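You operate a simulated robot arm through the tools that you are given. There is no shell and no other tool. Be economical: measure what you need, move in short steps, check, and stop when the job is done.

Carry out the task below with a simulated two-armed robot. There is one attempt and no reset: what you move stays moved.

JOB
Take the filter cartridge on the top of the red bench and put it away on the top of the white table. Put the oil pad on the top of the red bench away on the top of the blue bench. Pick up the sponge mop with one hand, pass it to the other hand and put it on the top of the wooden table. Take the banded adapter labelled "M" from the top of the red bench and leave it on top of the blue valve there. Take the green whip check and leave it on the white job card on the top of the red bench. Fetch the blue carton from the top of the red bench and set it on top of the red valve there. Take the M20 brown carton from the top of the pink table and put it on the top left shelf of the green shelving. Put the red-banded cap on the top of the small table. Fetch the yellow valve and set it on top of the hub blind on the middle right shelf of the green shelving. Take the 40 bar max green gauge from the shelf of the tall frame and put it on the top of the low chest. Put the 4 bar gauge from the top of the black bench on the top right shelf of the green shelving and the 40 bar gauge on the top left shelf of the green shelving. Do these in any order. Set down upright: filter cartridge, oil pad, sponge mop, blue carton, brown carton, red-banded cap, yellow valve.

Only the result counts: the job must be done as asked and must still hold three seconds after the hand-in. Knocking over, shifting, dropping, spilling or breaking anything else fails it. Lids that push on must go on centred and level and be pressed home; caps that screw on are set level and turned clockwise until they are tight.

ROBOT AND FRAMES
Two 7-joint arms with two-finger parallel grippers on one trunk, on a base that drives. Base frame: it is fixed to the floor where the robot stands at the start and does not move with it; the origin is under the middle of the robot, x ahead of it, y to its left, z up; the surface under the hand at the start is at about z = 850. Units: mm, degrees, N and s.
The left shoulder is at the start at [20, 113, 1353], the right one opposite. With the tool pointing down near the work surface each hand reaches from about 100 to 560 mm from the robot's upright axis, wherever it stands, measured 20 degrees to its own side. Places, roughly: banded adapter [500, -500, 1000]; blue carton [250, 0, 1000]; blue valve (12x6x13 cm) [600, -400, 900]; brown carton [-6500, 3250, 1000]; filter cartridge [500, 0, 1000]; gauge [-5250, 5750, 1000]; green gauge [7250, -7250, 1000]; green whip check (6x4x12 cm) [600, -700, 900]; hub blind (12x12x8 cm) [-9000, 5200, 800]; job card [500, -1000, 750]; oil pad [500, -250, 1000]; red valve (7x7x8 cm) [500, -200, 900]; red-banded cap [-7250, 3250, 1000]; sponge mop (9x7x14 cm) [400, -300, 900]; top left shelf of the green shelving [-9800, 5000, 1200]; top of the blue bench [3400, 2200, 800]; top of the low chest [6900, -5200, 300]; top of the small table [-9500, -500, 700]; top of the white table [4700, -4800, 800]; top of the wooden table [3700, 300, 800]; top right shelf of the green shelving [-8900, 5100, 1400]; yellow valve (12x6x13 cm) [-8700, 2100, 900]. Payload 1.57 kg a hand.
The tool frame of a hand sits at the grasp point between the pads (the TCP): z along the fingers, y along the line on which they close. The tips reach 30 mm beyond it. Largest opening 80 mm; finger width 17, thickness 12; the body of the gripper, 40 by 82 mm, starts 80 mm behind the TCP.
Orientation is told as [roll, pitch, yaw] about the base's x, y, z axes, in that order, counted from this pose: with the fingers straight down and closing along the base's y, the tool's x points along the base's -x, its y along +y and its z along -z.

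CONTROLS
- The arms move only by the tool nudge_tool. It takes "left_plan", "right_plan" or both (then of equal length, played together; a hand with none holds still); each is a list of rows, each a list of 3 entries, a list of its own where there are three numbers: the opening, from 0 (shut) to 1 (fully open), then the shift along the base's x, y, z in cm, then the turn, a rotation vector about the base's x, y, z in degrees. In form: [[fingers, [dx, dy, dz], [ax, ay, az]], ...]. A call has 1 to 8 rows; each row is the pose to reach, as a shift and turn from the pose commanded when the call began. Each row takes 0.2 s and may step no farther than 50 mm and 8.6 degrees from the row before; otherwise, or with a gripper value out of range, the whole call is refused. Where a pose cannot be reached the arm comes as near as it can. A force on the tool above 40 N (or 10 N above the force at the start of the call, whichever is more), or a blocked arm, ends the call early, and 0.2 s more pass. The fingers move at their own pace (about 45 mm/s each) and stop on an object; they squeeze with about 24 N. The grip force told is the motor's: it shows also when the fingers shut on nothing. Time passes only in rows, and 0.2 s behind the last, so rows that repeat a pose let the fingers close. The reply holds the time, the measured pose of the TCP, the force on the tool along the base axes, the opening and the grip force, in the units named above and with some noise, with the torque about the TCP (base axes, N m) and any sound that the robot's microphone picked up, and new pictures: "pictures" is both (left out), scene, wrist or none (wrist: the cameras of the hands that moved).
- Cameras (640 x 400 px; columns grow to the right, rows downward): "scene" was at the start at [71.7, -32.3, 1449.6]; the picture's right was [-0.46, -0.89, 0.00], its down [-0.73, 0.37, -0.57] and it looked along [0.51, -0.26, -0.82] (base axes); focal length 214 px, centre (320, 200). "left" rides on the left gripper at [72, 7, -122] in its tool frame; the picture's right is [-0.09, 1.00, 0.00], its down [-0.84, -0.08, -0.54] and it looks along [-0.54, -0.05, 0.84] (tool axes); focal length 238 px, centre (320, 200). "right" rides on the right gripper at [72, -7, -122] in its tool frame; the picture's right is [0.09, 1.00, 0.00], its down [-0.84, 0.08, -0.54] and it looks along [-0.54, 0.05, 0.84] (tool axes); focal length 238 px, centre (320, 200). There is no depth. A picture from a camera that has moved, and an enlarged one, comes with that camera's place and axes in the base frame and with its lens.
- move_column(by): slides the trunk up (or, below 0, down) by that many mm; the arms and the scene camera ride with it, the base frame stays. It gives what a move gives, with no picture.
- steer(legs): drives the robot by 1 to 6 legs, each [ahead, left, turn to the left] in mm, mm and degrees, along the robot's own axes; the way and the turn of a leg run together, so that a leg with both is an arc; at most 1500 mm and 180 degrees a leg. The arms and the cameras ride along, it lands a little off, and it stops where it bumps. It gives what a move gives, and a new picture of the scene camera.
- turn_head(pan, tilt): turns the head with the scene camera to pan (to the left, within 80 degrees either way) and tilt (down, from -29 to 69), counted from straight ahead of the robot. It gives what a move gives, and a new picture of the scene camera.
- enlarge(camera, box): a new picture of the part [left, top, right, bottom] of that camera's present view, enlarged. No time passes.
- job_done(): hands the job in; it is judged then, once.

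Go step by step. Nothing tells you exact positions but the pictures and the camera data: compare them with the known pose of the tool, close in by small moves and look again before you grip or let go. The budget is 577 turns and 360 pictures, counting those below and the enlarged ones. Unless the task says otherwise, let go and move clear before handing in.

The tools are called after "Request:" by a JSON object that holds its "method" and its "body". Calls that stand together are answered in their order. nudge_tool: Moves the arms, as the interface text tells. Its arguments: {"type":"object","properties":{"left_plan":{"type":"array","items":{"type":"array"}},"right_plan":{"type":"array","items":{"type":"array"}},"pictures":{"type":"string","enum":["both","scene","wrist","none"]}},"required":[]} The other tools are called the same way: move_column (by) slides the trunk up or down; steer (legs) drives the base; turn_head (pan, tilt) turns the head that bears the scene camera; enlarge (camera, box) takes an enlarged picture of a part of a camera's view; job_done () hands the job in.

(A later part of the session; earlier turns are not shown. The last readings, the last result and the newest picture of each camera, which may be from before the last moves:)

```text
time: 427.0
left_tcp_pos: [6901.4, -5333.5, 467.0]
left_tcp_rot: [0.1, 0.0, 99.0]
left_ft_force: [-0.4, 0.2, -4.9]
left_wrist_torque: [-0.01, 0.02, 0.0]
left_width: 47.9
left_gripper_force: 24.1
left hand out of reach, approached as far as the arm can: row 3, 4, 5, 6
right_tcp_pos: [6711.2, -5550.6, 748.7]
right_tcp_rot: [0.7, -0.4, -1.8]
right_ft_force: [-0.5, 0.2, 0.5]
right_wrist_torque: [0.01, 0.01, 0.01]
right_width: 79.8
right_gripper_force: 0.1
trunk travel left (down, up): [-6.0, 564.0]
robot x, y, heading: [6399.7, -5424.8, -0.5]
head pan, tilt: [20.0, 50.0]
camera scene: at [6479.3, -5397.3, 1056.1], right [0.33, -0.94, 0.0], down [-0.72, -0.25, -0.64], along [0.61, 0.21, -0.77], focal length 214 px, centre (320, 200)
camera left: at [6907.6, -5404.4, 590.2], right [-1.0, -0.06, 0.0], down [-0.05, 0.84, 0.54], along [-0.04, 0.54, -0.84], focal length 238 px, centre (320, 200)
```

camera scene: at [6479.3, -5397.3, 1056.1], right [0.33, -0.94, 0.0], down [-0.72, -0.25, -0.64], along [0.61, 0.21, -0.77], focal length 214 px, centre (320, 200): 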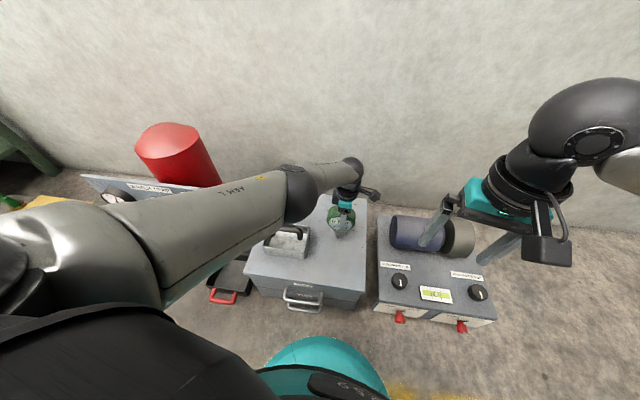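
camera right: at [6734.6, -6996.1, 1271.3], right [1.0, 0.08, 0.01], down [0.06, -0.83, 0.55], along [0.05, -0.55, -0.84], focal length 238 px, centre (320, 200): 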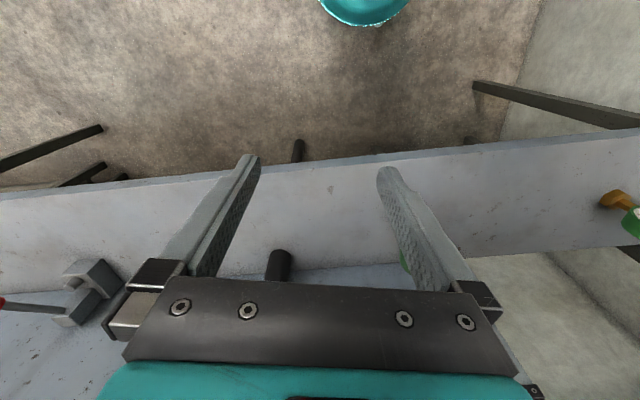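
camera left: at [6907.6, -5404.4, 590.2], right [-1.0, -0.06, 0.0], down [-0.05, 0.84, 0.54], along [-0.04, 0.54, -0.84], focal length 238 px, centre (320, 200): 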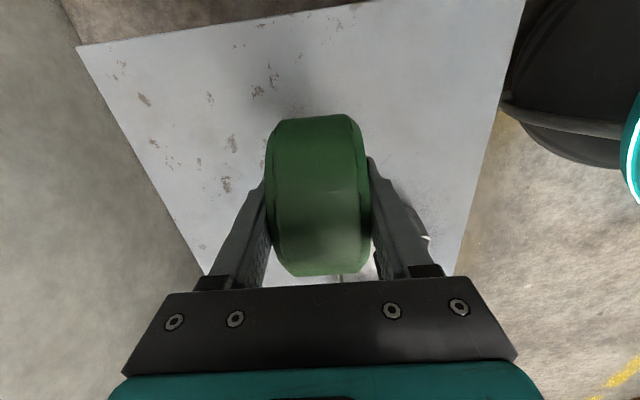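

Request:
{"method": "nudge_tool", "body": {"left_plan": [[0, [-2, -1, 0], [0, 0, 0]], [0, [-4, -2, -1], [0, 0, 0]], [0, [-5.6, -2.7, -2.5], [0, 0, 0]], [0, [-5.6, -2.7, -4], [0, 0, 0]], [0, [-5.6, -2.7, -5], [0, 0, 0]], [0, [-5.6, -2.7, -5], [0, 0, 0]]], "pictures": "both"}}

```text
time: 427.8
left_tcp_pos: [6858.4, -5358.5, 452.5]
left_tcp_rot: [-1.0, -0.1, 99.3]
left_ft_force: [-6.0, 2.9, 16.0]
left_wrist_torque: [0.31, 0.78, 0.01]
left_width: 47.7
left_gripper_force: 23.6
right_tcp_pos: [6710.7, -5550.6, 750.7]
right_tcp_rot: [0.7, -0.5, -1.8]
right_ft_force: [0.1, 0.3, -0.6]
right_wrist_torque: [0.02, 0.0, -0.02]
right_width: 80.1
right_gripper_force: 0.0
trunk travel left (down, up): [-6.0, 564.0]
robot x, y, heading: [6400.6, -5427.3, -0.6]
head pan, tilt: [20.0, 50.0]
stopped in row 4 (left hand): the force on the tool passed its limit at 49 N (the readings are from after the stop); the commanded pose is now the measured one
camera scene: at [6478.1, -5397.3, 1056.4], right [0.33, -0.94, 0.0], down [-0.72, -0.26, -0.64], along [0.61, 0.21, -0.77], focal length 214 px, centre (320, 200)
camera left: at [6861.7, -5431.1, 576.7], right [-1.0, -0.07, -0.02], down [-0.07, 0.83, 0.55], along [-0.02, 0.55, -0.84], focal length 238 px, centre (320, 200)
```

scene: 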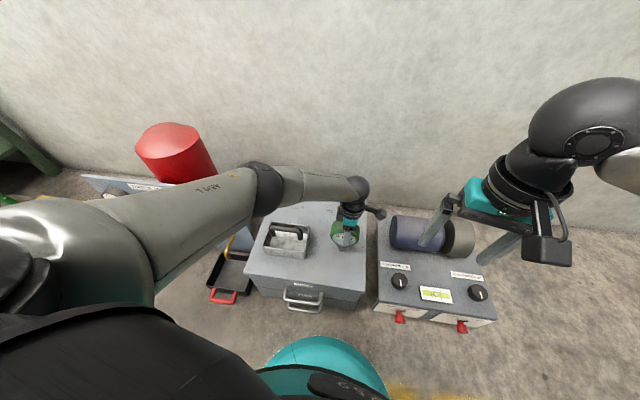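
left: 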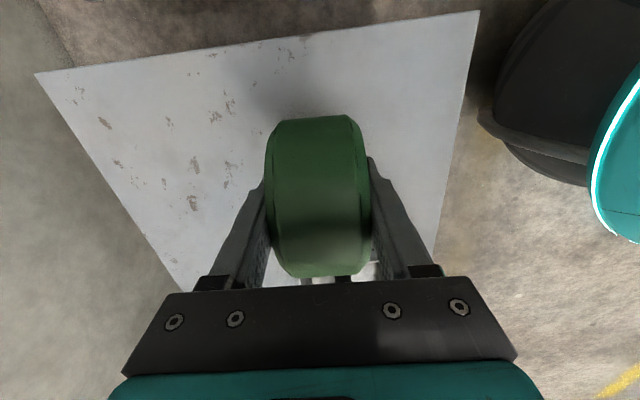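

Touching the chest (top ≈ 350). I level the hand, settle it gently and check.

Request:
{"method": "nudge_tool", "body": {"left_plan": [[0, [0, 0, 0.6], [1, 0.1, 0]], [0, [0, 0, 0.6], [1, 0.1, 0]], [0, [0, 0, 0.3], [1, 0.1, 0]], [0, [0, 0, 0.15], [1, 0.1, 0]], [0, [0, 0, 0.15], [1, 0.1, 0]]], "pictures": "none"}}

Request:
{"method": "enlarge", "body": {"camera": "scene", "box": [300, 180, 400, 260]}}

```text
time: 429.0
left_tcp_pos: [6857.6, -5359.5, 454.3]
left_tcp_rot: [-1.1, -1.3, 99.3]
left_ft_force: [-2.3, 1.6, 2.4]
left_wrist_torque: [0.09, 0.23, 0.0]
left_width: 48.1
left_gripper_force: 24.2
right_tcp_pos: [6709.7, -5550.9, 750.1]
right_tcp_rot: [0.6, -0.2, -1.8]
right_ft_force: [-0.2, 0.4, 1.0]
right_wrist_torque: [0.03, -0.01, 0.0]
right_width: 80.0
right_gripper_force: 0.1
trunk travel left (down, up): [-6.0, 564.0]
robot x, y, heading: [6397.9, -5428.9, -0.6]
head pan, tilt: [20.0, 50.0]
```

```text
5.00 times, centred on (350, 220) of scene
camera zoom: at [6478.9, -5397.2, 1056.2], right [0.33, -0.94, 0.0], down [-0.72, -0.26, -0.64], along [0.61, 0.21, -0.77], focal length 1072 px, centre (170, 100)
```

zoom: 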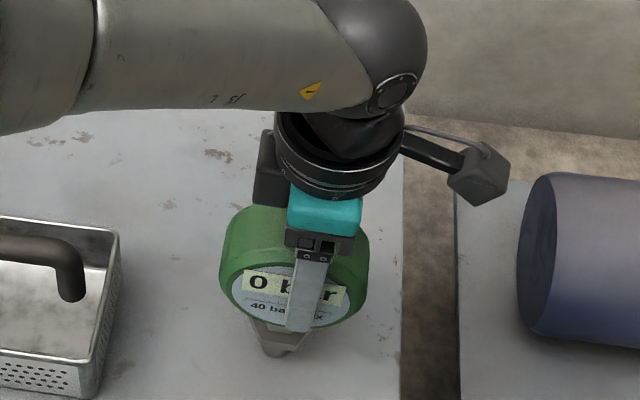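

Request:
{"method": "nudge_tool", "body": {"left_plan": [[0, [0, 0, 0.5], [-1.45, 0.9, 0]], [0, [0, 0, 0.5], [-1.45, 0.9, 0]], [0, [0, 0, 0.2], [-1.45, 0.9, 0]], [0, [0, 0, 0.0], [-1.45, 0.9, 0]], [0, [0, 0, 0.0], [-1.45, 0.9, 0]]], "pictures": "none"}}

```text
time: 430.2
left_tcp_pos: [6857.4, -5359.2, 453.1]
left_tcp_rot: [0.0, 0.1, 99.3]
left_ft_force: [-0.8, 1.4, -0.8]
left_wrist_torque: [0.07, 0.11, -0.01]
left_width: 48.0
left_gripper_force: 23.3
right_tcp_pos: [6711.9, -5550.0, 748.9]
right_tcp_rot: [0.7, -0.3, -1.8]
right_ft_force: [0.3, 0.5, 0.5]
right_wrist_torque: [-0.01, 0.02, -0.02]
right_width: 80.0
right_gripper_force: 0.0
trunk travel left (down, up): [-6.0, 564.0]
robot x, y, heading: [6399.4, -5422.5, -0.4]
head pan, tilt: [20.0, 50.0]
```

Request:
{"method": "nudge_tool", "body": {"left_plan": [[0, [0, 0, -0.15], [0, 0, 0]], [0, [0, 0, -0.15], [0, 0, 0]], [0.75, [0, 0, -0.15], [0, 0, 0]], [0.9, [0, 0, -0.15], [0, 0, 0]], [0.9, [0, 0, -0.15], [0, 0, 0]]], "pictures": "wrist"}}

Request:
{"method": "enlarge", "body": {"camera": "scene", "box": [300, 180, 400, 260]}}

```text
time: 431.4
left_tcp_pos: [6858.9, -5359.0, 451.5]
left_tcp_rot: [0.0, 0.0, 99.3]
left_ft_force: [-0.2, -0.5, 0.0]
left_wrist_torque: [-0.03, -0.02, -0.02]
left_width: 72.1
left_gripper_force: 0.0
right_tcp_pos: [6710.6, -5550.9, 749.6]
right_tcp_rot: [0.7, -0.3, -1.8]
right_ft_force: [0.7, 0.1, 0.5]
right_wrist_torque: [-0.02, -0.04, -0.02]
right_width: 80.1
right_gripper_force: 0.1
trunk travel left (down, up): [-6.0, 564.0]
robot x, y, heading: [6396.0, -5423.8, -0.5]
head pan, tilt: [20.0, 50.0]
camera left: at [6863.5, -5429.6, 574.9], right [-1.0, -0.07, 0.0], down [-0.06, 0.84, 0.54], along [-0.04, 0.54, -0.84], focal length 238 px, centre (320, 200)
```

left: 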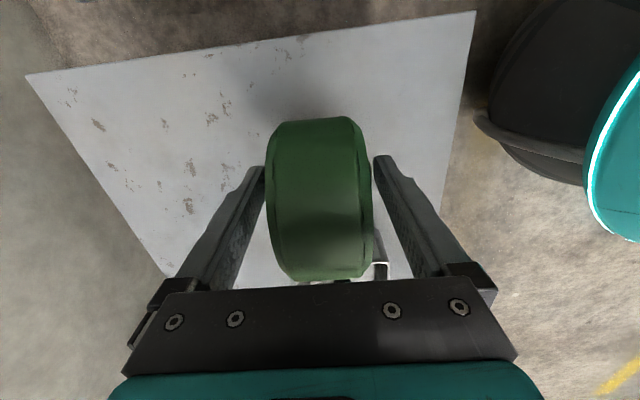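

```text
5.00 times, centred on (350, 220) of scene
camera zoom: at [6479.1, -5397.3, 1056.1], right [0.33, -0.94, 0.0], down [-0.72, -0.26, -0.64], along [0.61, 0.21, -0.77], focal length 1072 px, centre (170, 100)
```

zoom: 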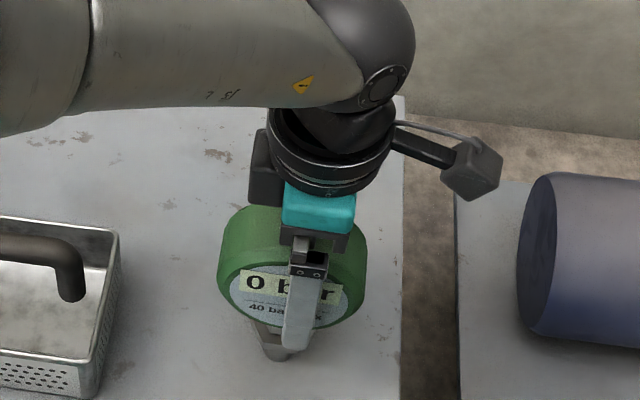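

It stands. I rise clear and raise the trunk again.

Request:
{"method": "nudge_tool", "body": {"left_plan": [[0.9, [0, 0, 2], [0, 0, 0]], [0.9, [0, 0, 5], [0, 0, 0]], [0.9, [0, 0, 9], [0, 0, 0]], [0.9, [0, 0, 13.5], [0, 0, 0]], [0.9, [0, 0, 18], [0, 0, 0]], [0.9, [0, 0, 22], [0, 0, 0]]], "pictures": "wrist"}}

Request:
{"method": "move_column", "body": {"by": 400}}

Request:
{"method": "nudge_tool", "body": {"left_plan": [[1, [-2, -1, 0], [0, 0, -8.5]], [1, [-4, -1, 0], [0, 0, -17]], [1, [-6, -1, 0], [0, 0, -25.5]], [1, [-8, -1, 0], [0, 0, -34]], [1, [-10, -1, 0], [0, 0, -42.5]], [1, [-10, 1, 0], [0, 0, -51]], [1, [-10, 3, 0], [0, 0, -59.5]], [1, [-10, 5, 0], [0, 0, -68]]], "pictures": "none"}}

Request:
{"method": "nudge_tool", "body": {"left_plan": [[1, [0, 0, 0], [0, 0, -8.5]], [1, [0, 0, 0], [0, 0, -17]], [1, [0, 0, 0], [0, 0, -25.5]], [1, [0, 0, 0], [0, 0, -31]]], "pictures": "scene"}}

```text
time: 432.8
left_tcp_pos: [6861.3, -5361.8, 670.1]
left_tcp_rot: [-0.1, 0.1, 99.3]
left_ft_force: [-0.5, 0.1, 0.6]
left_wrist_torque: [-0.01, -0.01, 0.01]
left_width: 72.2
left_gripper_force: 0.1
right_tcp_pos: [6710.7, -5550.6, 749.8]
right_tcp_rot: [0.7, -0.3, -1.8]
right_ft_force: [0.4, -0.2, -0.6]
right_wrist_torque: [0.03, -0.03, 0.02]
right_width: 80.2
right_gripper_force: 0.0
trunk travel left (down, up): [-6.0, 564.0]
robot x, y, heading: [6397.2, -5420.5, -0.6]
head pan, tilt: [20.0, 50.0]
camera left: at [6866.5, -5431.2, 794.3], right [-1.0, -0.07, 0.0], down [-0.06, 0.84, 0.54], along [-0.04, 0.54, -0.84], focal length 238 px, centre (320, 200)
```

left: 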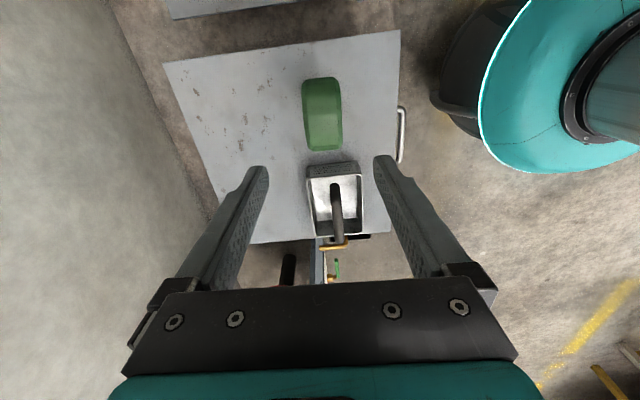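

```text
time: 436.6
left_tcp_pos: [6861.6, -5361.1, 1071.2]
left_tcp_rot: [0.0, 0.1, 99.4]
left_ft_force: [0.1, 1.3, 0.1]
left_wrist_torque: [-0.04, 0.01, 0.01]
left_width: 72.1
left_gripper_force: 0.1
right_tcp_pos: [6712.4, -5551.7, 1148.8]
right_tcp_rot: [0.7, -0.4, -1.9]
right_ft_force: [0.4, 0.0, -1.1]
right_wrist_torque: [0.0, -0.02, -0.01]
right_width: 80.0
right_gripper_force: 0.0
trunk travel left (down, up): [-406.0, 164.0]
robot x, y, heading: [6399.2, -5420.9, -0.5]
head pan, tilt: [20.0, 50.0]
```

```text
time: 438.4
left_tcp_pos: [6759.7, -5307.5, 1070.8]
left_tcp_rot: [0.0, 0.1, 31.2]
left_ft_force: [0.6, 0.0, -0.1]
left_wrist_torque: [0.0, 0.0, 0.0]
left_width: 80.1
left_gripper_force: 0.0
right_tcp_pos: [6711.2, -5550.1, 1149.2]
right_tcp_rot: [0.7, -0.3, -1.9]
right_ft_force: [0.2, -0.3, -0.5]
right_wrist_torque: [0.02, 0.01, 0.0]
right_width: 79.9
right_gripper_force: 0.0
trunk travel left (down, up): [-406.0, 164.0]
robot x, y, heading: [6400.9, -5424.9, -0.4]
head pan, tilt: [20.0, 50.0]
```

```text
time: 439.4
left_tcp_pos: [6762.0, -5309.8, 1070.7]
left_tcp_rot: [0.0, 0.2, 0.0]
left_ft_force: [-0.4, 0.7, 0.4]
left_wrist_torque: [-0.01, 0.02, 0.05]
left_width: 80.2
left_gripper_force: 0.0
right_tcp_pos: [6710.7, -5550.4, 1150.0]
right_tcp_rot: [0.6, -0.2, -1.7]
right_ft_force: [0.2, 0.5, -0.3]
right_wrist_torque: [0.0, 0.03, -0.03]
right_width: 80.1
right_gripper_force: 0.1
trunk travel left (down, up): [-406.0, 164.0]
robot x, y, heading: [6395.8, -5422.9, -0.4]
head pan, tilt: [20.0, 50.0]
camera scene: at [6479.1, -5397.3, 1456.2], right [0.33, -0.94, 0.0], down [-0.72, -0.26, -0.64], along [0.61, 0.21, -0.77], focal length 214 px, centre (320, 200)
```

scene: 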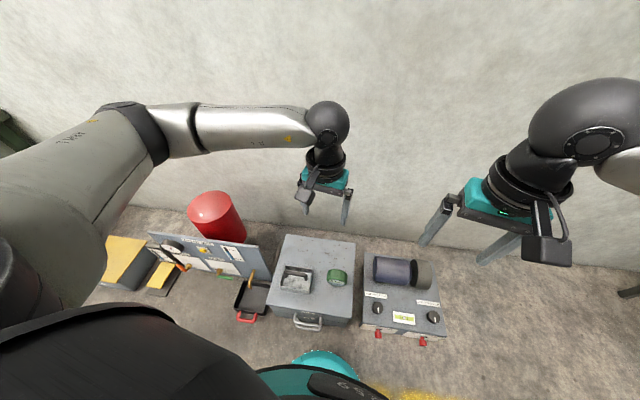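

All good there. Now the long drive to the other side of the hall, starting with the known aisle.

Request:
{"method": "steer", "body": {"legs": [[-750, 0, 0], [0, 0, 90], [0, 0, 90], [0, -1400, 0], [0, -1400, 0], [0, -1300, 0]]}}

Request:
{"method": "turn_head", "body": {"pan": 0, "tilt": 20}}

```text
time: 470.3
left_tcp_pos: [5324.0, -1475.2, 1071.0]
left_tcp_rot: [0.0, 0.2, 179.6]
left_ft_force: [0.1, 0.4, 0.9]
left_wrist_torque: [-0.02, 0.03, -0.01]
left_width: 80.0
left_gripper_force: 0.1
right_tcp_pos: [5377.3, -1232.8, 1149.9]
right_tcp_rot: [0.7, -0.4, 177.5]
right_ft_force: [0.4, 0.0, 0.2]
right_wrist_torque: [-0.03, -0.02, -0.01]
right_width: 79.9
right_gripper_force: 0.1
trunk travel left (down, up): [-406.0, 164.0]
robot x, y, heading: [5688.1, -1365.1, 178.9]
head pan, tilt: [20.0, 50.0]
camera scene: at [5602.1, -1388.5, 1456.2], right [-0.32, 0.95, 0.0], down [0.73, 0.25, -0.64], along [-0.61, -0.21, -0.77], focal length 214 px, centre (320, 200)
```

scene: 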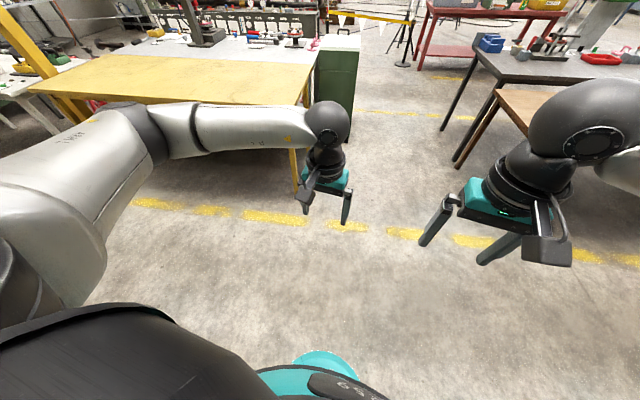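

```text
time: 471.2
left_tcp_pos: [5323.9, -1475.2, 1070.9]
left_tcp_rot: [0.0, 0.1, 179.5]
left_ft_force: [0.4, 0.0, -0.9]
left_wrist_torque: [0.01, -0.01, 0.03]
left_width: 79.8
left_gripper_force: 0.1
right_tcp_pos: [5376.2, -1234.7, 1150.0]
right_tcp_rot: [0.7, -0.2, 177.5]
right_ft_force: [-0.4, 0.1, 0.2]
right_wrist_torque: [0.0, 0.05, 0.02]
right_width: 80.0
right_gripper_force: 0.0
trunk travel left (down, up): [-406.0, 164.0]
robot x, y, heading: [5686.3, -1368.2, 178.7]
head pan, tilt: [0.0, 20.0]
camera scene: at [5581.8, -1362.0, 1501.7], right [0.02, 1.0, 0.0], down [0.34, -0.01, -0.94], along [-0.94, 0.02, -0.34], focal length 214 px, centre (320, 200)
```

scene: 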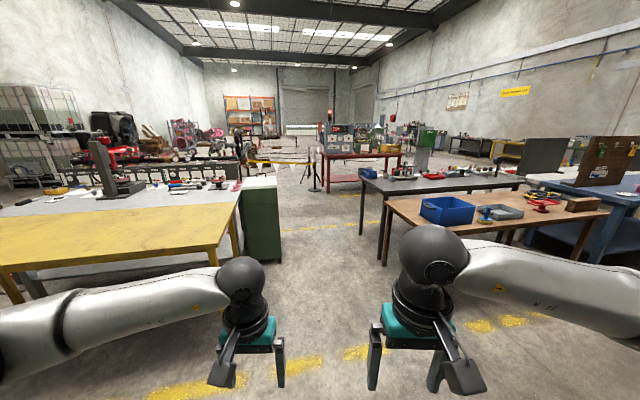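

Request:
{"method": "steer", "body": {"legs": [[1450, 0, 0], [1450, 0, 0], [1300, 0, 0], [0, -1450, 0], [0, -1450, 0], [0, -1450, 0]]}}

```text
time: 511.6
left_tcp_pos: [1391.7, 2832.8, 1070.3]
left_tcp_rot: [0.0, 0.1, 175.9]
left_ft_force: [0.3, 0.3, -0.1]
left_wrist_torque: [-0.01, -0.02, 0.02]
left_width: 80.1
left_gripper_force: 0.1
right_tcp_pos: [1459.7, 3069.2, 1148.5]
right_tcp_rot: [0.7, -0.3, 173.7]
right_ft_force: [0.1, 0.2, 0.6]
right_wrist_torque: [-0.02, 0.0, -0.04]
right_width: 80.1
right_gripper_force: 0.1
trunk travel left (down, up): [-406.0, 164.0]
robot x, y, heading: [1760.7, 2922.8, 175.1]
head pan, tilt: [0.0, 20.0]
camera scene: at [1656.3, 2928.3, 1501.7], right [0.09, 1.0, 0.0], down [0.34, -0.03, -0.94], along [-0.94, 0.08, -0.34], focal length 214 px, centre (320, 200)
```

scene: 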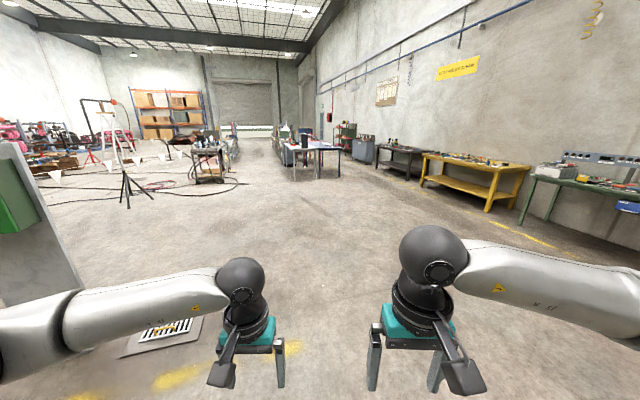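

Request:
{"method": "steer", "body": {"legs": [[0, 0, 4.5], [1450, 0, 0], [1450, 0, 0], [1450, 0, 0]]}}

Request:
{"method": "enlarge", "body": {"camera": "scene", "box": [180, 100, 500, 220]}}

```text
time: 532.8
left_tcp_pos: [-2928.4, 2840.0, 1070.3]
left_tcp_rot: [0.1, 0.1, -178.6]
left_ft_force: [-0.2, 0.3, 0.3]
left_wrist_torque: [-0.03, 0.0, 0.02]
left_width: 80.1
left_gripper_force: 0.1
right_tcp_pos: [-2884.2, 3081.6, 1149.3]
right_tcp_rot: [0.6, -0.3, 179.3]
right_ft_force: [-0.6, -0.4, 0.0]
right_wrist_torque: [0.0, 0.02, -0.03]
right_width: 79.7
right_gripper_force: 0.0
trunk travel left (down, up): [-406.0, 164.0]
robot x, y, heading: [-2568.9, 2959.5, -179.6]
head pan, tilt: [0.0, 20.0]
camera scene: at [-2675.5, 2960.2, 1501.7], right [-0.01, 1.0, 0.0], down [0.34, 0.0, -0.94], along [-0.94, -0.01, -0.34], focal length 214 px, centre (320, 200)
```

scene: 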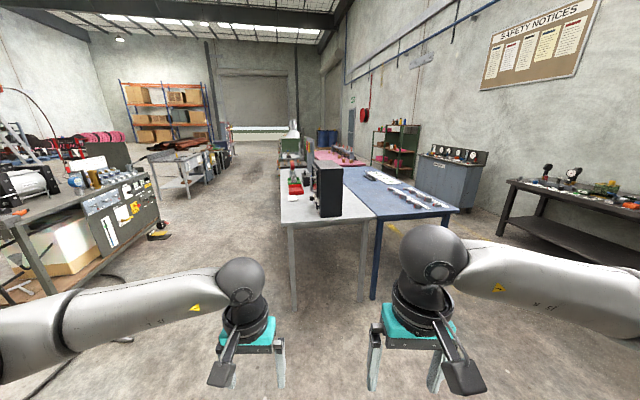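

```text
2.00 times, centred on (340, 160) of scene
camera zoom: at [-2675.5, 2960.2, 1501.7], right [-0.01, 1.0, 0.0], down [0.34, 0.0, -0.94], along [-0.94, -0.01, -0.34], focal length 429 px, centre (280, 280)
```

zoom: 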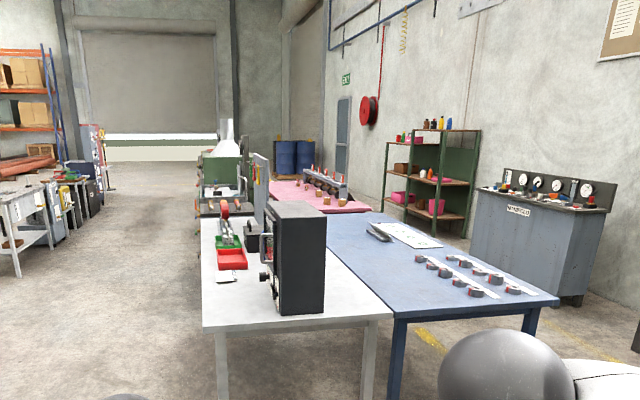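

Request:
{"method": "enlarge", "body": {"camera": "scene", "box": [500, 140, 640, 240]}}

```text
4.00 times, centred on (570, 190) of scene
camera zoom: at [-2675.5, 2960.2, 1501.7], right [-0.01, 1.0, 0.0], down [0.34, 0.0, -0.94], along [-0.94, -0.01, -0.34], focal length 858 px, centre (-680, 240)
```

zoom: 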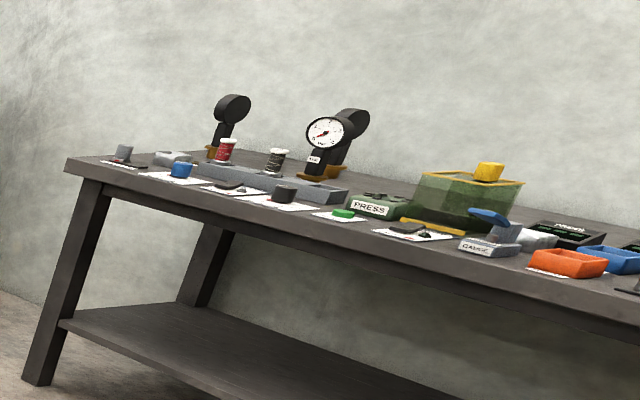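

Request:
{"method": "steer", "body": {"legs": [[0, -1400, 0], [300, -250, 0], [1450, 0, 0], [1100, 0, 0]]}}

Request:
{"method": "turn_head", "body": {"pan": -60, "tilt": 25}}

```text
time: 553.9
left_tcp_pos: [-5732.2, 4687.0, 1070.0]
left_tcp_rot: [0.0, 0.1, 176.3]
left_ft_force: [0.6, -0.2, 0.6]
left_wrist_torque: [0.02, 0.04, 0.01]
left_width: 80.0
left_gripper_force: 0.0
right_tcp_pos: [-5665.0, 4922.9, 1149.4]
right_tcp_rot: [0.8, -0.3, 174.2]
right_ft_force: [0.6, 0.2, 0.2]
right_wrist_torque: [0.04, -0.02, 0.0]
right_width: 80.1
right_gripper_force: 0.0
trunk travel left (down, up): [-406.0, 164.0]
robot x, y, heading: [-5365.2, 4772.0, 175.6]
head pan, tilt: [0.0, 20.0]
camera scene: at [-5467.7, 4783.9, 1501.7], right [0.08, 1.0, 0.0], down [0.34, -0.03, -0.94], along [-0.94, 0.07, -0.34], focal length 214 px, centre (320, 200)
```

scene: 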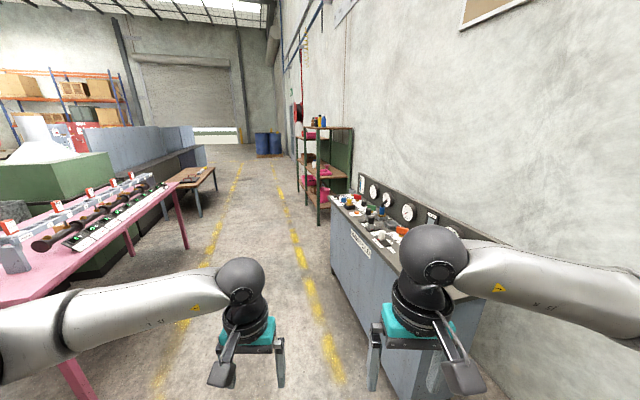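

```text
time: 555.1
left_tcp_pos: [-5731.4, 4688.1, 1070.8]
left_tcp_rot: [0.1, 0.1, 176.2]
left_ft_force: [-0.3, -0.8, -0.1]
left_wrist_torque: [0.0, -0.01, 0.0]
left_width: 80.0
left_gripper_force: 0.1
right_tcp_pos: [-5664.6, 4923.6, 1150.4]
right_tcp_rot: [0.7, -0.3, 174.2]
right_ft_force: [0.1, -0.2, 0.8]
right_wrist_torque: [0.01, 0.0, 0.04]
right_width: 80.0
right_gripper_force: 0.1
trunk travel left (down, up): [-406.0, 164.0]
robot x, y, heading: [-5363.2, 4776.0, 175.0]
head pan, tilt: [-60.0, 25.0]
camera scene: at [-5414.3, 4859.6, 1493.7], right [0.9, 0.43, 0.0], down [0.18, -0.38, -0.91], along [-0.39, 0.82, -0.42], focal length 214 px, centre (320, 200)
```

scene: 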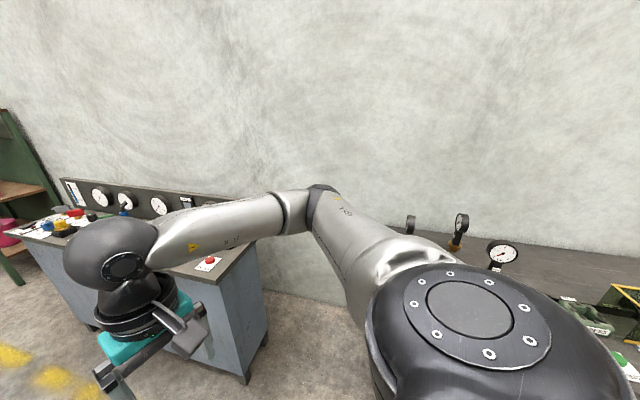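

Request:
{"method": "steer", "body": {"legs": [[100, 0, -88]]}}

Request:
{"method": "turn_head", "body": {"pan": -25, "tilt": 25}}

Request:
{"method": "enlarge", "body": {"camera": "scene", "box": [200, 140, 420, 280]}}

```text
time: 559.1
left_tcp_pos: [-5564.4, 5193.5, 1070.1]
left_tcp_rot: [0.0, 0.2, 94.2]
left_ft_force: [-0.9, -0.5, 0.2]
left_wrist_torque: [-0.02, -0.01, -0.03]
left_width: 79.9
left_gripper_force: 0.1
right_tcp_pos: [-5320.0, 5160.2, 1149.6]
right_tcp_rot: [0.7, -0.3, 92.1]
right_ft_force: [0.0, -0.8, -0.4]
right_wrist_torque: [0.02, -0.02, -0.01]
right_width: 80.2
right_gripper_force: 0.1
trunk travel left (down, up): [-406.0, 164.0]
robot x, y, heading: [-5425.5, 4838.3, 93.3]
head pan, tilt: [-60.0, 25.0]
camera scene: at [-5351.6, 4901.2, 1493.6], right [0.55, -0.83, 0.0], down [-0.35, -0.23, -0.91], along [0.76, 0.5, -0.42], focal length 214 px, centre (320, 200)
```

scene: 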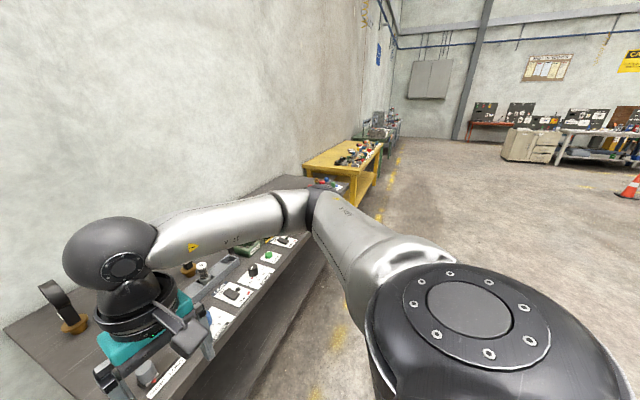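

```text
time: 560.1
left_tcp_pos: [-5565.6, 5193.3, 1069.3]
left_tcp_rot: [0.0, 0.0, 94.2]
left_ft_force: [0.1, 0.8, 0.7]
left_wrist_torque: [0.04, -0.03, 0.0]
left_width: 80.1
left_gripper_force: 0.1
right_tcp_pos: [-5319.9, 5160.2, 1149.0]
right_tcp_rot: [0.7, -0.3, 92.1]
right_ft_force: [0.4, -0.6, 0.4]
right_wrist_torque: [0.0, 0.01, 0.02]
right_width: 79.9
right_gripper_force: 0.0
trunk travel left (down, up): [-406.0, 164.0]
robot x, y, heading: [-5426.6, 4840.5, 93.5]
head pan, tilt: [-25.0, 25.0]
camera scene: at [-5394.6, 4936.0, 1493.6], right [0.93, -0.37, 0.0], down [-0.16, -0.39, -0.91], along [0.33, 0.84, -0.42], focal length 214 px, centre (320, 200)
```

scene: 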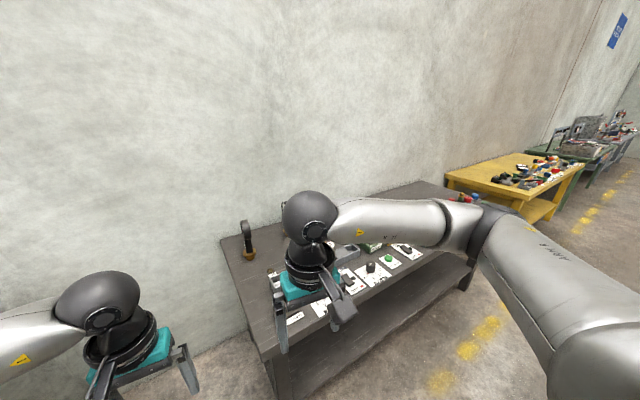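

```text
2.86 times, centred on (310, 210) of scene
camera zoom: at [-5394.6, 4936.0, 1493.6], right [0.93, -0.37, 0.0], down [-0.16, -0.39, -0.91], along [0.33, 0.84, -0.42], focal length 613 px, centre (349, 171)
```

zoom: 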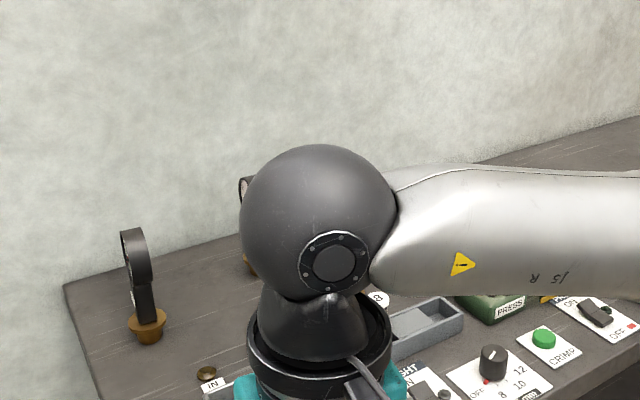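

Request:
{"method": "steer", "body": {"legs": [[0, 330, 0]]}}

Request:
{"method": "turn_head", "body": {"pan": -40, "tilt": 25}}

Request:
{"method": "enlarge", "body": {"camera": "scene", "box": [180, 140, 400, 280]}}

```text
time: 562.3
left_tcp_pos: [-5894.1, 5174.7, 1070.1]
left_tcp_rot: [0.0, 0.2, 94.0]
left_ft_force: [0.1, -0.3, 0.9]
left_wrist_torque: [0.02, -0.04, 0.01]
left_width: 80.0
left_gripper_force: 0.1
right_tcp_pos: [-5650.3, 5140.3, 1149.8]
right_tcp_rot: [0.7, -0.3, 92.1]
right_ft_force: [0.3, -0.3, 1.0]
right_wrist_torque: [-0.01, 0.0, -0.04]
right_width: 79.8
right_gripper_force: 0.2
trunk travel left (down, up): [-406.0, 164.0]
robot x, y, heading: [-5752.9, 4819.4, 93.4]
head pan, tilt: [-25.0, 25.0]
camera scene: at [-5726.0, 4916.5, 1493.7], right [0.93, -0.37, 0.0], down [-0.16, -0.39, -0.91], along [0.33, 0.84, -0.42], focal length 214 px, centre (320, 200)
```

scene: 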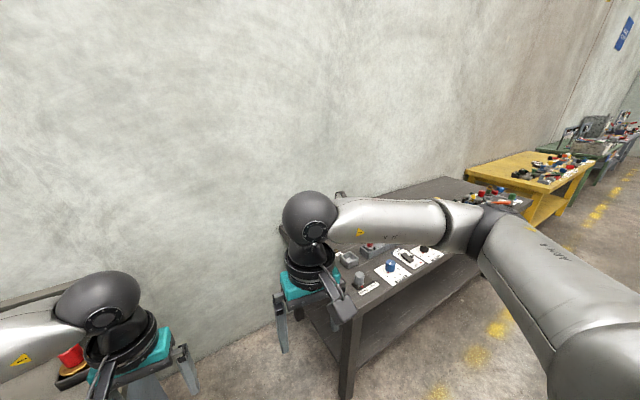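

```text
time: 563.0
left_tcp_pos: [-5893.6, 5172.9, 1069.1]
left_tcp_rot: [0.0, 0.1, 94.1]
left_ft_force: [-0.2, -0.3, 0.4]
left_wrist_torque: [0.0, 0.0, 0.02]
left_width: 80.0
left_gripper_force: 0.0
right_tcp_pos: [-5650.6, 5140.5, 1149.5]
right_tcp_rot: [0.7, -0.2, 91.9]
right_ft_force: [-0.4, 0.0, -0.2]
right_wrist_torque: [0.02, -0.01, 0.0]
right_width: 80.2
right_gripper_force: 0.1
trunk travel left (down, up): [-406.0, 164.0]
robot x, y, heading: [-5760.4, 4821.8, 93.3]
head pan, tilt: [-40.0, 25.0]
camera scene: at [-5704.3, 4904.9, 1493.6], right [0.8, -0.6, 0.0], down [-0.25, -0.34, -0.91], along [0.54, 0.73, -0.42], focal length 214 px, centre (320, 200)
```

scene: 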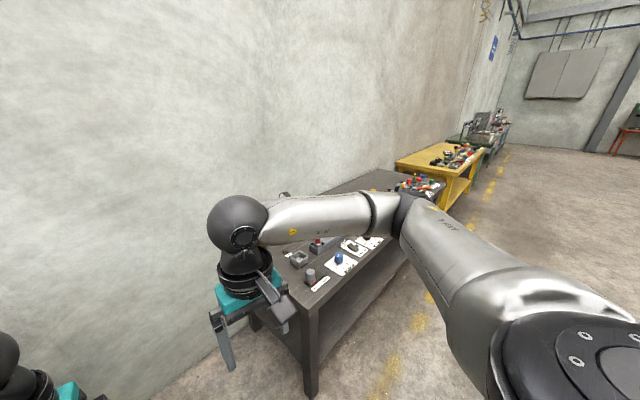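

```text
2.86 times, centred on (290, 210) of scene
camera zoom: at [-5704.3, 4904.9, 1493.6], right [0.8, -0.6, 0.0], down [-0.25, -0.34, -0.91], along [0.54, 0.73, -0.42], focal length 613 px, centre (406, 171)
```

zoom: 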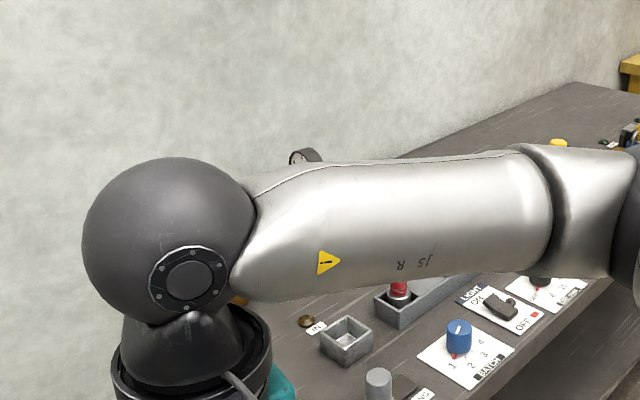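

Request:
{"method": "steer", "body": {"legs": [[560, 0, 0], [0, 0, -55]]}}

Request:
{"method": "turn_head", "body": {"pan": 0, "tilt": 35}}

Request:
{"method": "enlarge", "body": {"camera": "left", "box": [0, 0, 640, 400]}}

```text
time: 568.8
left_tcp_pos: [-5578.7, 5706.0, 1070.8]
left_tcp_rot: [0.0, 0.1, 39.0]
left_ft_force: [0.2, 0.1, -0.7]
left_wrist_torque: [-0.03, -0.01, 0.01]
left_width: 80.1
left_gripper_force: 0.0
right_tcp_pos: [-5466.7, 5487.6, 1149.2]
right_tcp_rot: [0.7, -0.3, 36.9]
right_ft_force: [0.6, -0.5, -0.6]
right_wrist_torque: [0.0, 0.0, 0.0]
right_width: 80.1
right_gripper_force: 0.1
trunk travel left (down, up): [-406.0, 164.0]
robot x, y, heading: [-5792.0, 5391.1, 38.3]
head pan, tilt: [-40.0, 25.0]
camera scene: at [-5693.0, 5395.1, 1493.6], right [-0.03, -1.0, 0.0], down [-0.42, 0.01, -0.91], along [0.91, -0.03, -0.42], focal length 214 px, centre (320, 200)
```

scene: 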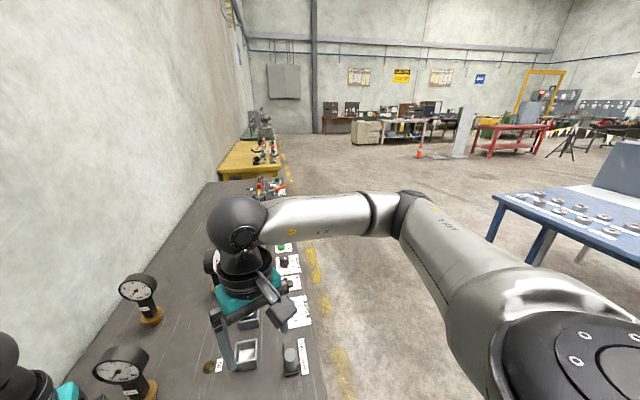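

```text
time: 569.8
left_tcp_pos: [-5579.5, 5706.7, 1070.9]
left_tcp_rot: [0.0, 0.0, 39.1]
left_ft_force: [-0.2, 0.1, 0.0]
left_wrist_torque: [0.03, -0.01, 0.0]
left_width: 79.9
left_gripper_force: 0.0
right_tcp_pos: [-5467.4, 5487.3, 1148.4]
right_tcp_rot: [0.8, -0.4, 36.8]
right_ft_force: [0.7, 1.8, -0.9]
right_wrist_torque: [0.02, 0.04, -0.02]
right_width: 80.1
right_gripper_force: 0.1
trunk travel left (down, up): [-406.0, 164.0]
robot x, y, heading: [-5791.8, 5390.0, 38.0]
head pan, tilt: [0.0, 35.0]
camera scene: at [-5715.9, 5452.5, 1477.9], right [0.62, -0.79, 0.0], down [-0.45, -0.35, -0.82], along [0.64, 0.51, -0.57], focal length 214 px, centre (320, 200)
```

scene: 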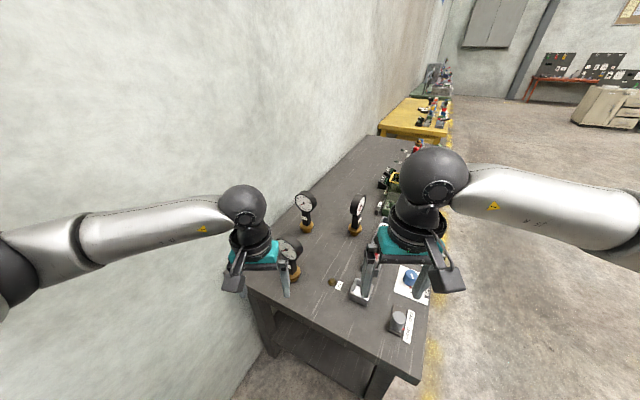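

```text
1.00 times, centred on (320, 200) of left (not enlarged: the box is as wide or as high as the picture)
camera zoom: at [-5638.6, 5667.6, 1193.9], right [-0.56, 0.83, 0.0], down [0.7, 0.47, 0.54], along [0.45, 0.3, -0.84], focal length 238 px, centre (320, 200)
```

zoom: 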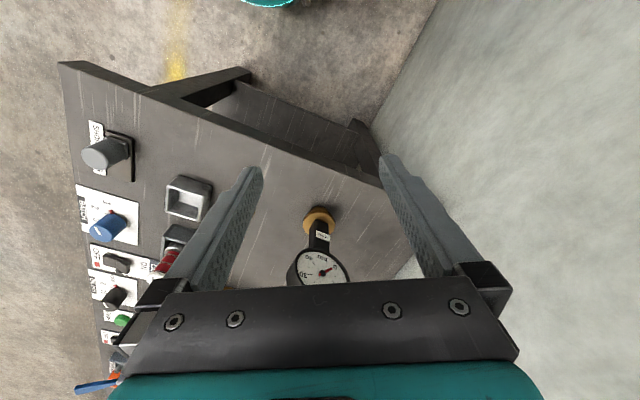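

Request:
{"method": "enlarge", "body": {"camera": "scene", "box": [275, 180, 385, 285]}}

Request:
{"method": "enlarge", "body": {"camera": "scene", "box": [290, 185, 325, 220]}}

Request:
{"method": "enlarge", "body": {"camera": "left", "box": [280, 200, 360, 290]}}

```text
3.81 times, centred on (330, 232) of scene
camera zoom: at [-5715.9, 5452.5, 1477.9], right [0.62, -0.79, 0.0], down [-0.45, -0.35, -0.82], along [0.64, 0.51, -0.57], focal length 817 px, centre (282, 76)
```

zoom: 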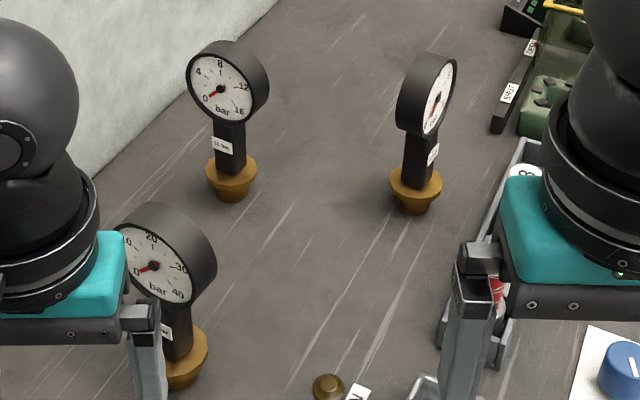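

```text
11.43 times, centred on (308, 202) of scene
camera zoom: at [-5715.9, 5452.5, 1477.9], right [0.62, -0.79, 0.0], down [-0.45, -0.35, -0.82], along [0.64, 0.51, -0.57], focal length 2451 px, centre (463, 171)
```

zoom: 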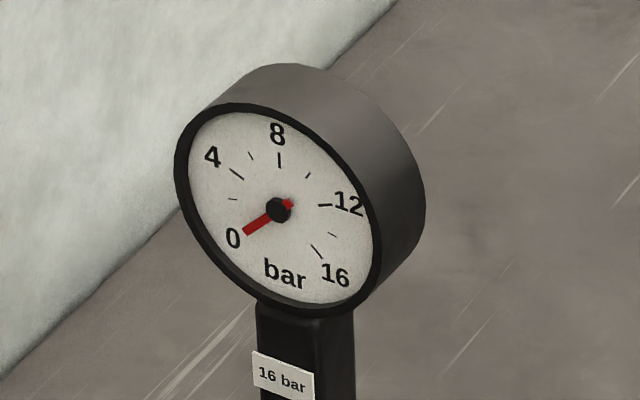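

```text
4.44 times, centred on (320, 245) of left
camera zoom: at [-5638.6, 5667.6, 1193.9], right [-0.56, 0.83, 0.0], down [0.7, 0.47, 0.54], along [0.45, 0.3, -0.84], focal length 1059 px, centre (320, 0)
```

zoom: 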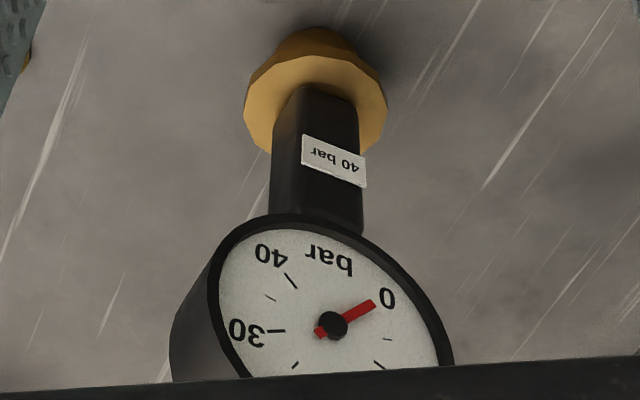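

g1 (nearest) is the 40 bar gauge, the middle one 16 bar, the third presumably 4 bar. I raise and turn the left hand to grip the 40 bar disc.

Request:
{"method": "nudge_tool", "body": {"left_plan": [[1, [0, 0, 3], [0, 0, 8.5]], [1, [0, 0, 6], [0, 0, 17]], [1, [0, 0, 9], [0, 0, 25.5]], [1, [3.7, 2.3, 10], [0, 0, 34]], [1, [7.5, 4.7, 10], [0, 0, 42.5]], [1, [11.2, 7, 10], [0, 0, 51]], [1, [14.5, 9.4, 10], [0, 0, 51]], [1, [14.5, 9.4, 10], [0, 0, 51]]], "pictures": "both"}}

```text
time: 571.6
left_tcp_pos: [-5433.7, 5800.0, 1168.1]
left_tcp_rot: [-0.1, 0.1, 89.9]
left_ft_force: [0.3, 0.8, -0.2]
left_wrist_torque: [-0.01, -0.01, 0.01]
left_width: 80.1
left_gripper_force: 0.0
right_tcp_pos: [-5467.0, 5486.5, 1149.9]
right_tcp_rot: [0.7, -0.3, 36.8]
right_ft_force: [-0.2, -0.4, 0.8]
right_wrist_torque: [-0.01, -0.01, 0.01]
right_width: 79.8
right_gripper_force: 0.0
trunk travel left (down, up): [-406.0, 164.0]
robot x, y, heading: [-5789.9, 5390.3, 37.9]
head pan, tilt: [0.0, 35.0]
camera scene: at [-5716.6, 5452.9, 1477.9], right [0.62, -0.79, 0.0], down [-0.45, -0.35, -0.82], along [0.64, 0.51, -0.57], focal length 214 px, centre (320, 200)
camera left: at [-5439.5, 5728.9, 1291.2], right [-1.0, 0.09, 0.0], down [0.08, 0.84, 0.54], along [0.05, 0.54, -0.84], focal length 238 px, centre (320, 200)
```

scene: 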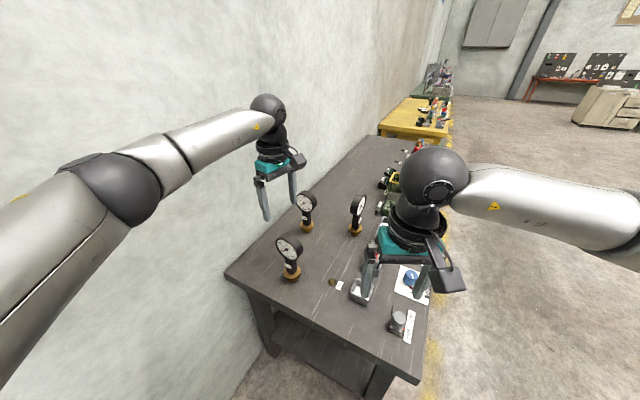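
left: 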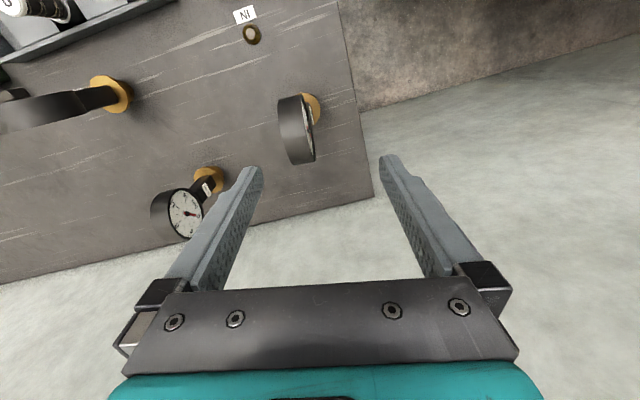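

Request:
{"method": "nudge_tool", "body": {"left_plan": [[1, [2.4, 0.9, 0], [0, 0, 8]], [1, [2.4, 0.9, -4], [0, 0, 8]], [1, [2.4, 0.9, -7.5], [0, 0, 8]], [1, [2.4, 0.9, -7.5], [0, 0, 8]]], "pictures": "wrist"}}

```text
time: 572.6
left_tcp_pos: [-5411.3, 5808.0, 1090.6]
left_tcp_rot: [0.0, 0.1, 98.0]
left_ft_force: [0.3, 0.0, 0.0]
left_wrist_torque: [0.01, -0.02, 0.0]
left_width: 80.0
left_gripper_force: 0.1
right_tcp_pos: [-5467.9, 5487.1, 1149.1]
right_tcp_rot: [0.6, -0.3, 36.9]
right_ft_force: [0.2, 0.1, -0.3]
right_wrist_torque: [0.01, -0.02, 0.0]
right_width: 80.1
right_gripper_force: 0.2
trunk travel left (down, up): [-406.0, 164.0]
robot x, y, heading: [-5791.0, 5393.1, 38.2]
head pan, tilt: [0.0, 35.0]
camera left: at [-5406.9, 5736.7, 1215.0], right [-1.0, -0.05, 0.0], down [-0.04, 0.84, 0.54], along [-0.03, 0.54, -0.84], focal length 238 px, centre (320, 200)
```

left: 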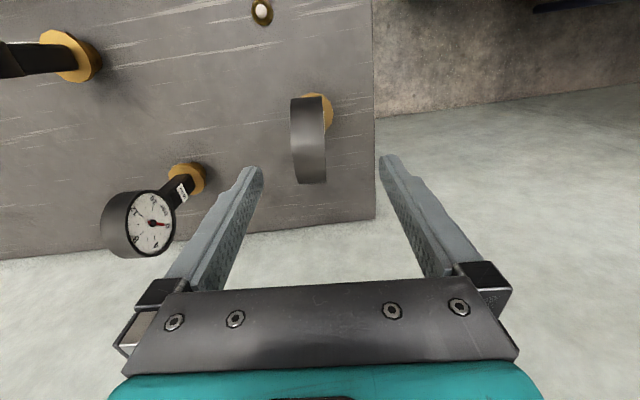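

Request:
{"method": "nudge_tool", "body": {"left_plan": [[1, [0.9, 0, 0], [0, 0, 0]], [1, [0.9, 0, -4], [0, 0, 0]], [1, [0.9, 0, -7.6], [0, 0, 0]], [1, [0.9, 0, -7.6], [0, 0, 0]], [0, [0.9, 0, -7.6], [0, 0, 0]], [0, [0.9, 0, -7.6], [0, 0, 0]], [0, [0.9, 0, -7.6], [0, 0, 0]], [0, [0.9, 0, -7.6], [0, 0, 0]]], "pictures": "wrist"}}

```text
time: 574.4
left_tcp_pos: [-5405.9, 5809.1, 1021.1]
left_tcp_rot: [0.0, 0.1, 98.1]
left_ft_force: [0.4, 0.9, 0.6]
left_wrist_torque: [0.07, -0.24, -0.04]
left_width: 30.4
left_gripper_force: 22.6
right_tcp_pos: [-5467.3, 5486.4, 1148.7]
right_tcp_rot: [0.7, -0.2, 36.8]
right_ft_force: [-0.2, -0.2, 0.4]
right_wrist_torque: [-0.01, 0.02, -0.01]
right_width: 80.0
right_gripper_force: 0.0
trunk travel left (down, up): [-406.0, 164.0]
robot x, y, heading: [-5792.9, 5390.4, 38.3]
head pan, tilt: [0.0, 35.0]
camera left: at [-5401.0, 5738.7, 1143.9], right [-1.0, -0.05, 0.0], down [-0.04, 0.84, 0.54], along [-0.03, 0.54, -0.84], focal length 238 px, centre (320, 200)
```

left: 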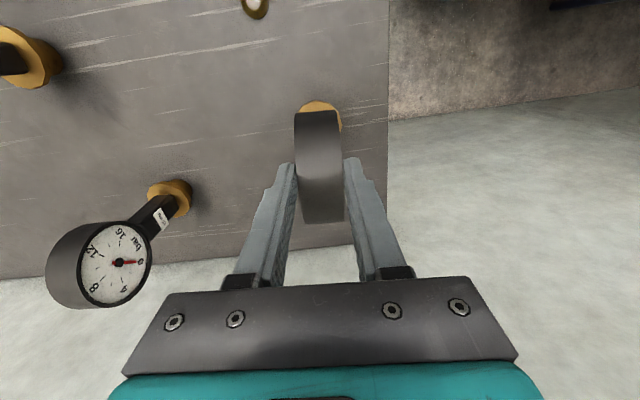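

Request:
{"method": "nudge_tool", "body": {"left_plan": [[0, [0, 0, 1], [0, 0, 0]], [0, [0, 0, 4], [0, 0, 0]], [0, [0, 0, 8], [0, 0, 0]], [0, [-1, -1, 12], [0, 0, 0]], [0, [-4, -3, 15], [0, 0, 0]], [0, [-8, -5, 15], [0, 0, 0]], [0, [-12, -7, 15], [0, 0, 0]]], "pictures": "both"}}

```text
time: 576.0
left_tcp_pos: [-5525.1, 5740.3, 1168.9]
left_tcp_rot: [0.1, 0.1, 98.2]
left_ft_force: [-0.8, -0.1, -5.6]
left_wrist_torque: [-0.08, -0.04, 0.0]
left_width: 29.7
left_gripper_force: 24.1
right_tcp_pos: [-5467.5, 5487.6, 1148.6]
right_tcp_rot: [0.7, -0.3, 36.9]
right_ft_force: [-0.3, -0.1, 0.6]
right_wrist_torque: [0.01, -0.02, 0.0]
right_width: 79.9
right_gripper_force: 0.0
trunk travel left (down, up): [-406.0, 164.0]
robot x, y, heading: [-5791.3, 5390.8, 38.2]
head pan, tilt: [0.0, 35.0]
camera scene: at [-5716.9, 5452.7, 1477.9], right [0.62, -0.79, 0.0], down [-0.45, -0.35, -0.82], along [0.64, 0.51, -0.57], focal length 214 px, centre (320, 200)
camera left: at [-5519.6, 5668.3, 1292.9], right [-1.0, -0.05, 0.0], down [-0.04, 0.84, 0.54], along [-0.03, 0.54, -0.84], focal length 238 px, centre (320, 200)
```

scene: 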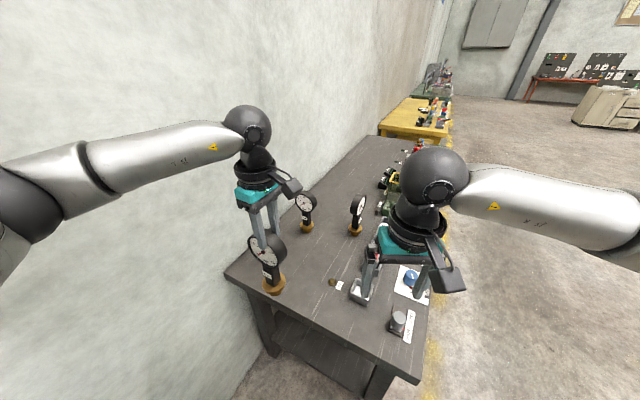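
left: 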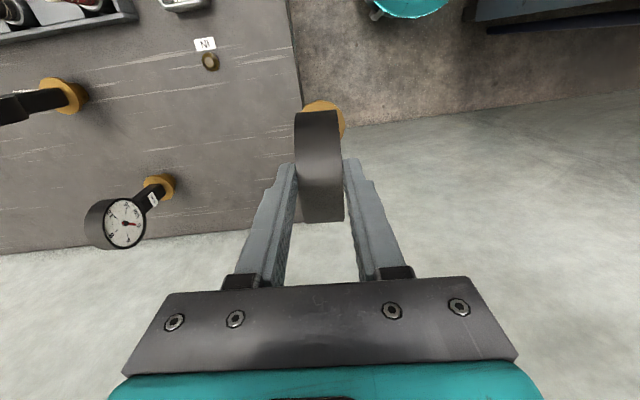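

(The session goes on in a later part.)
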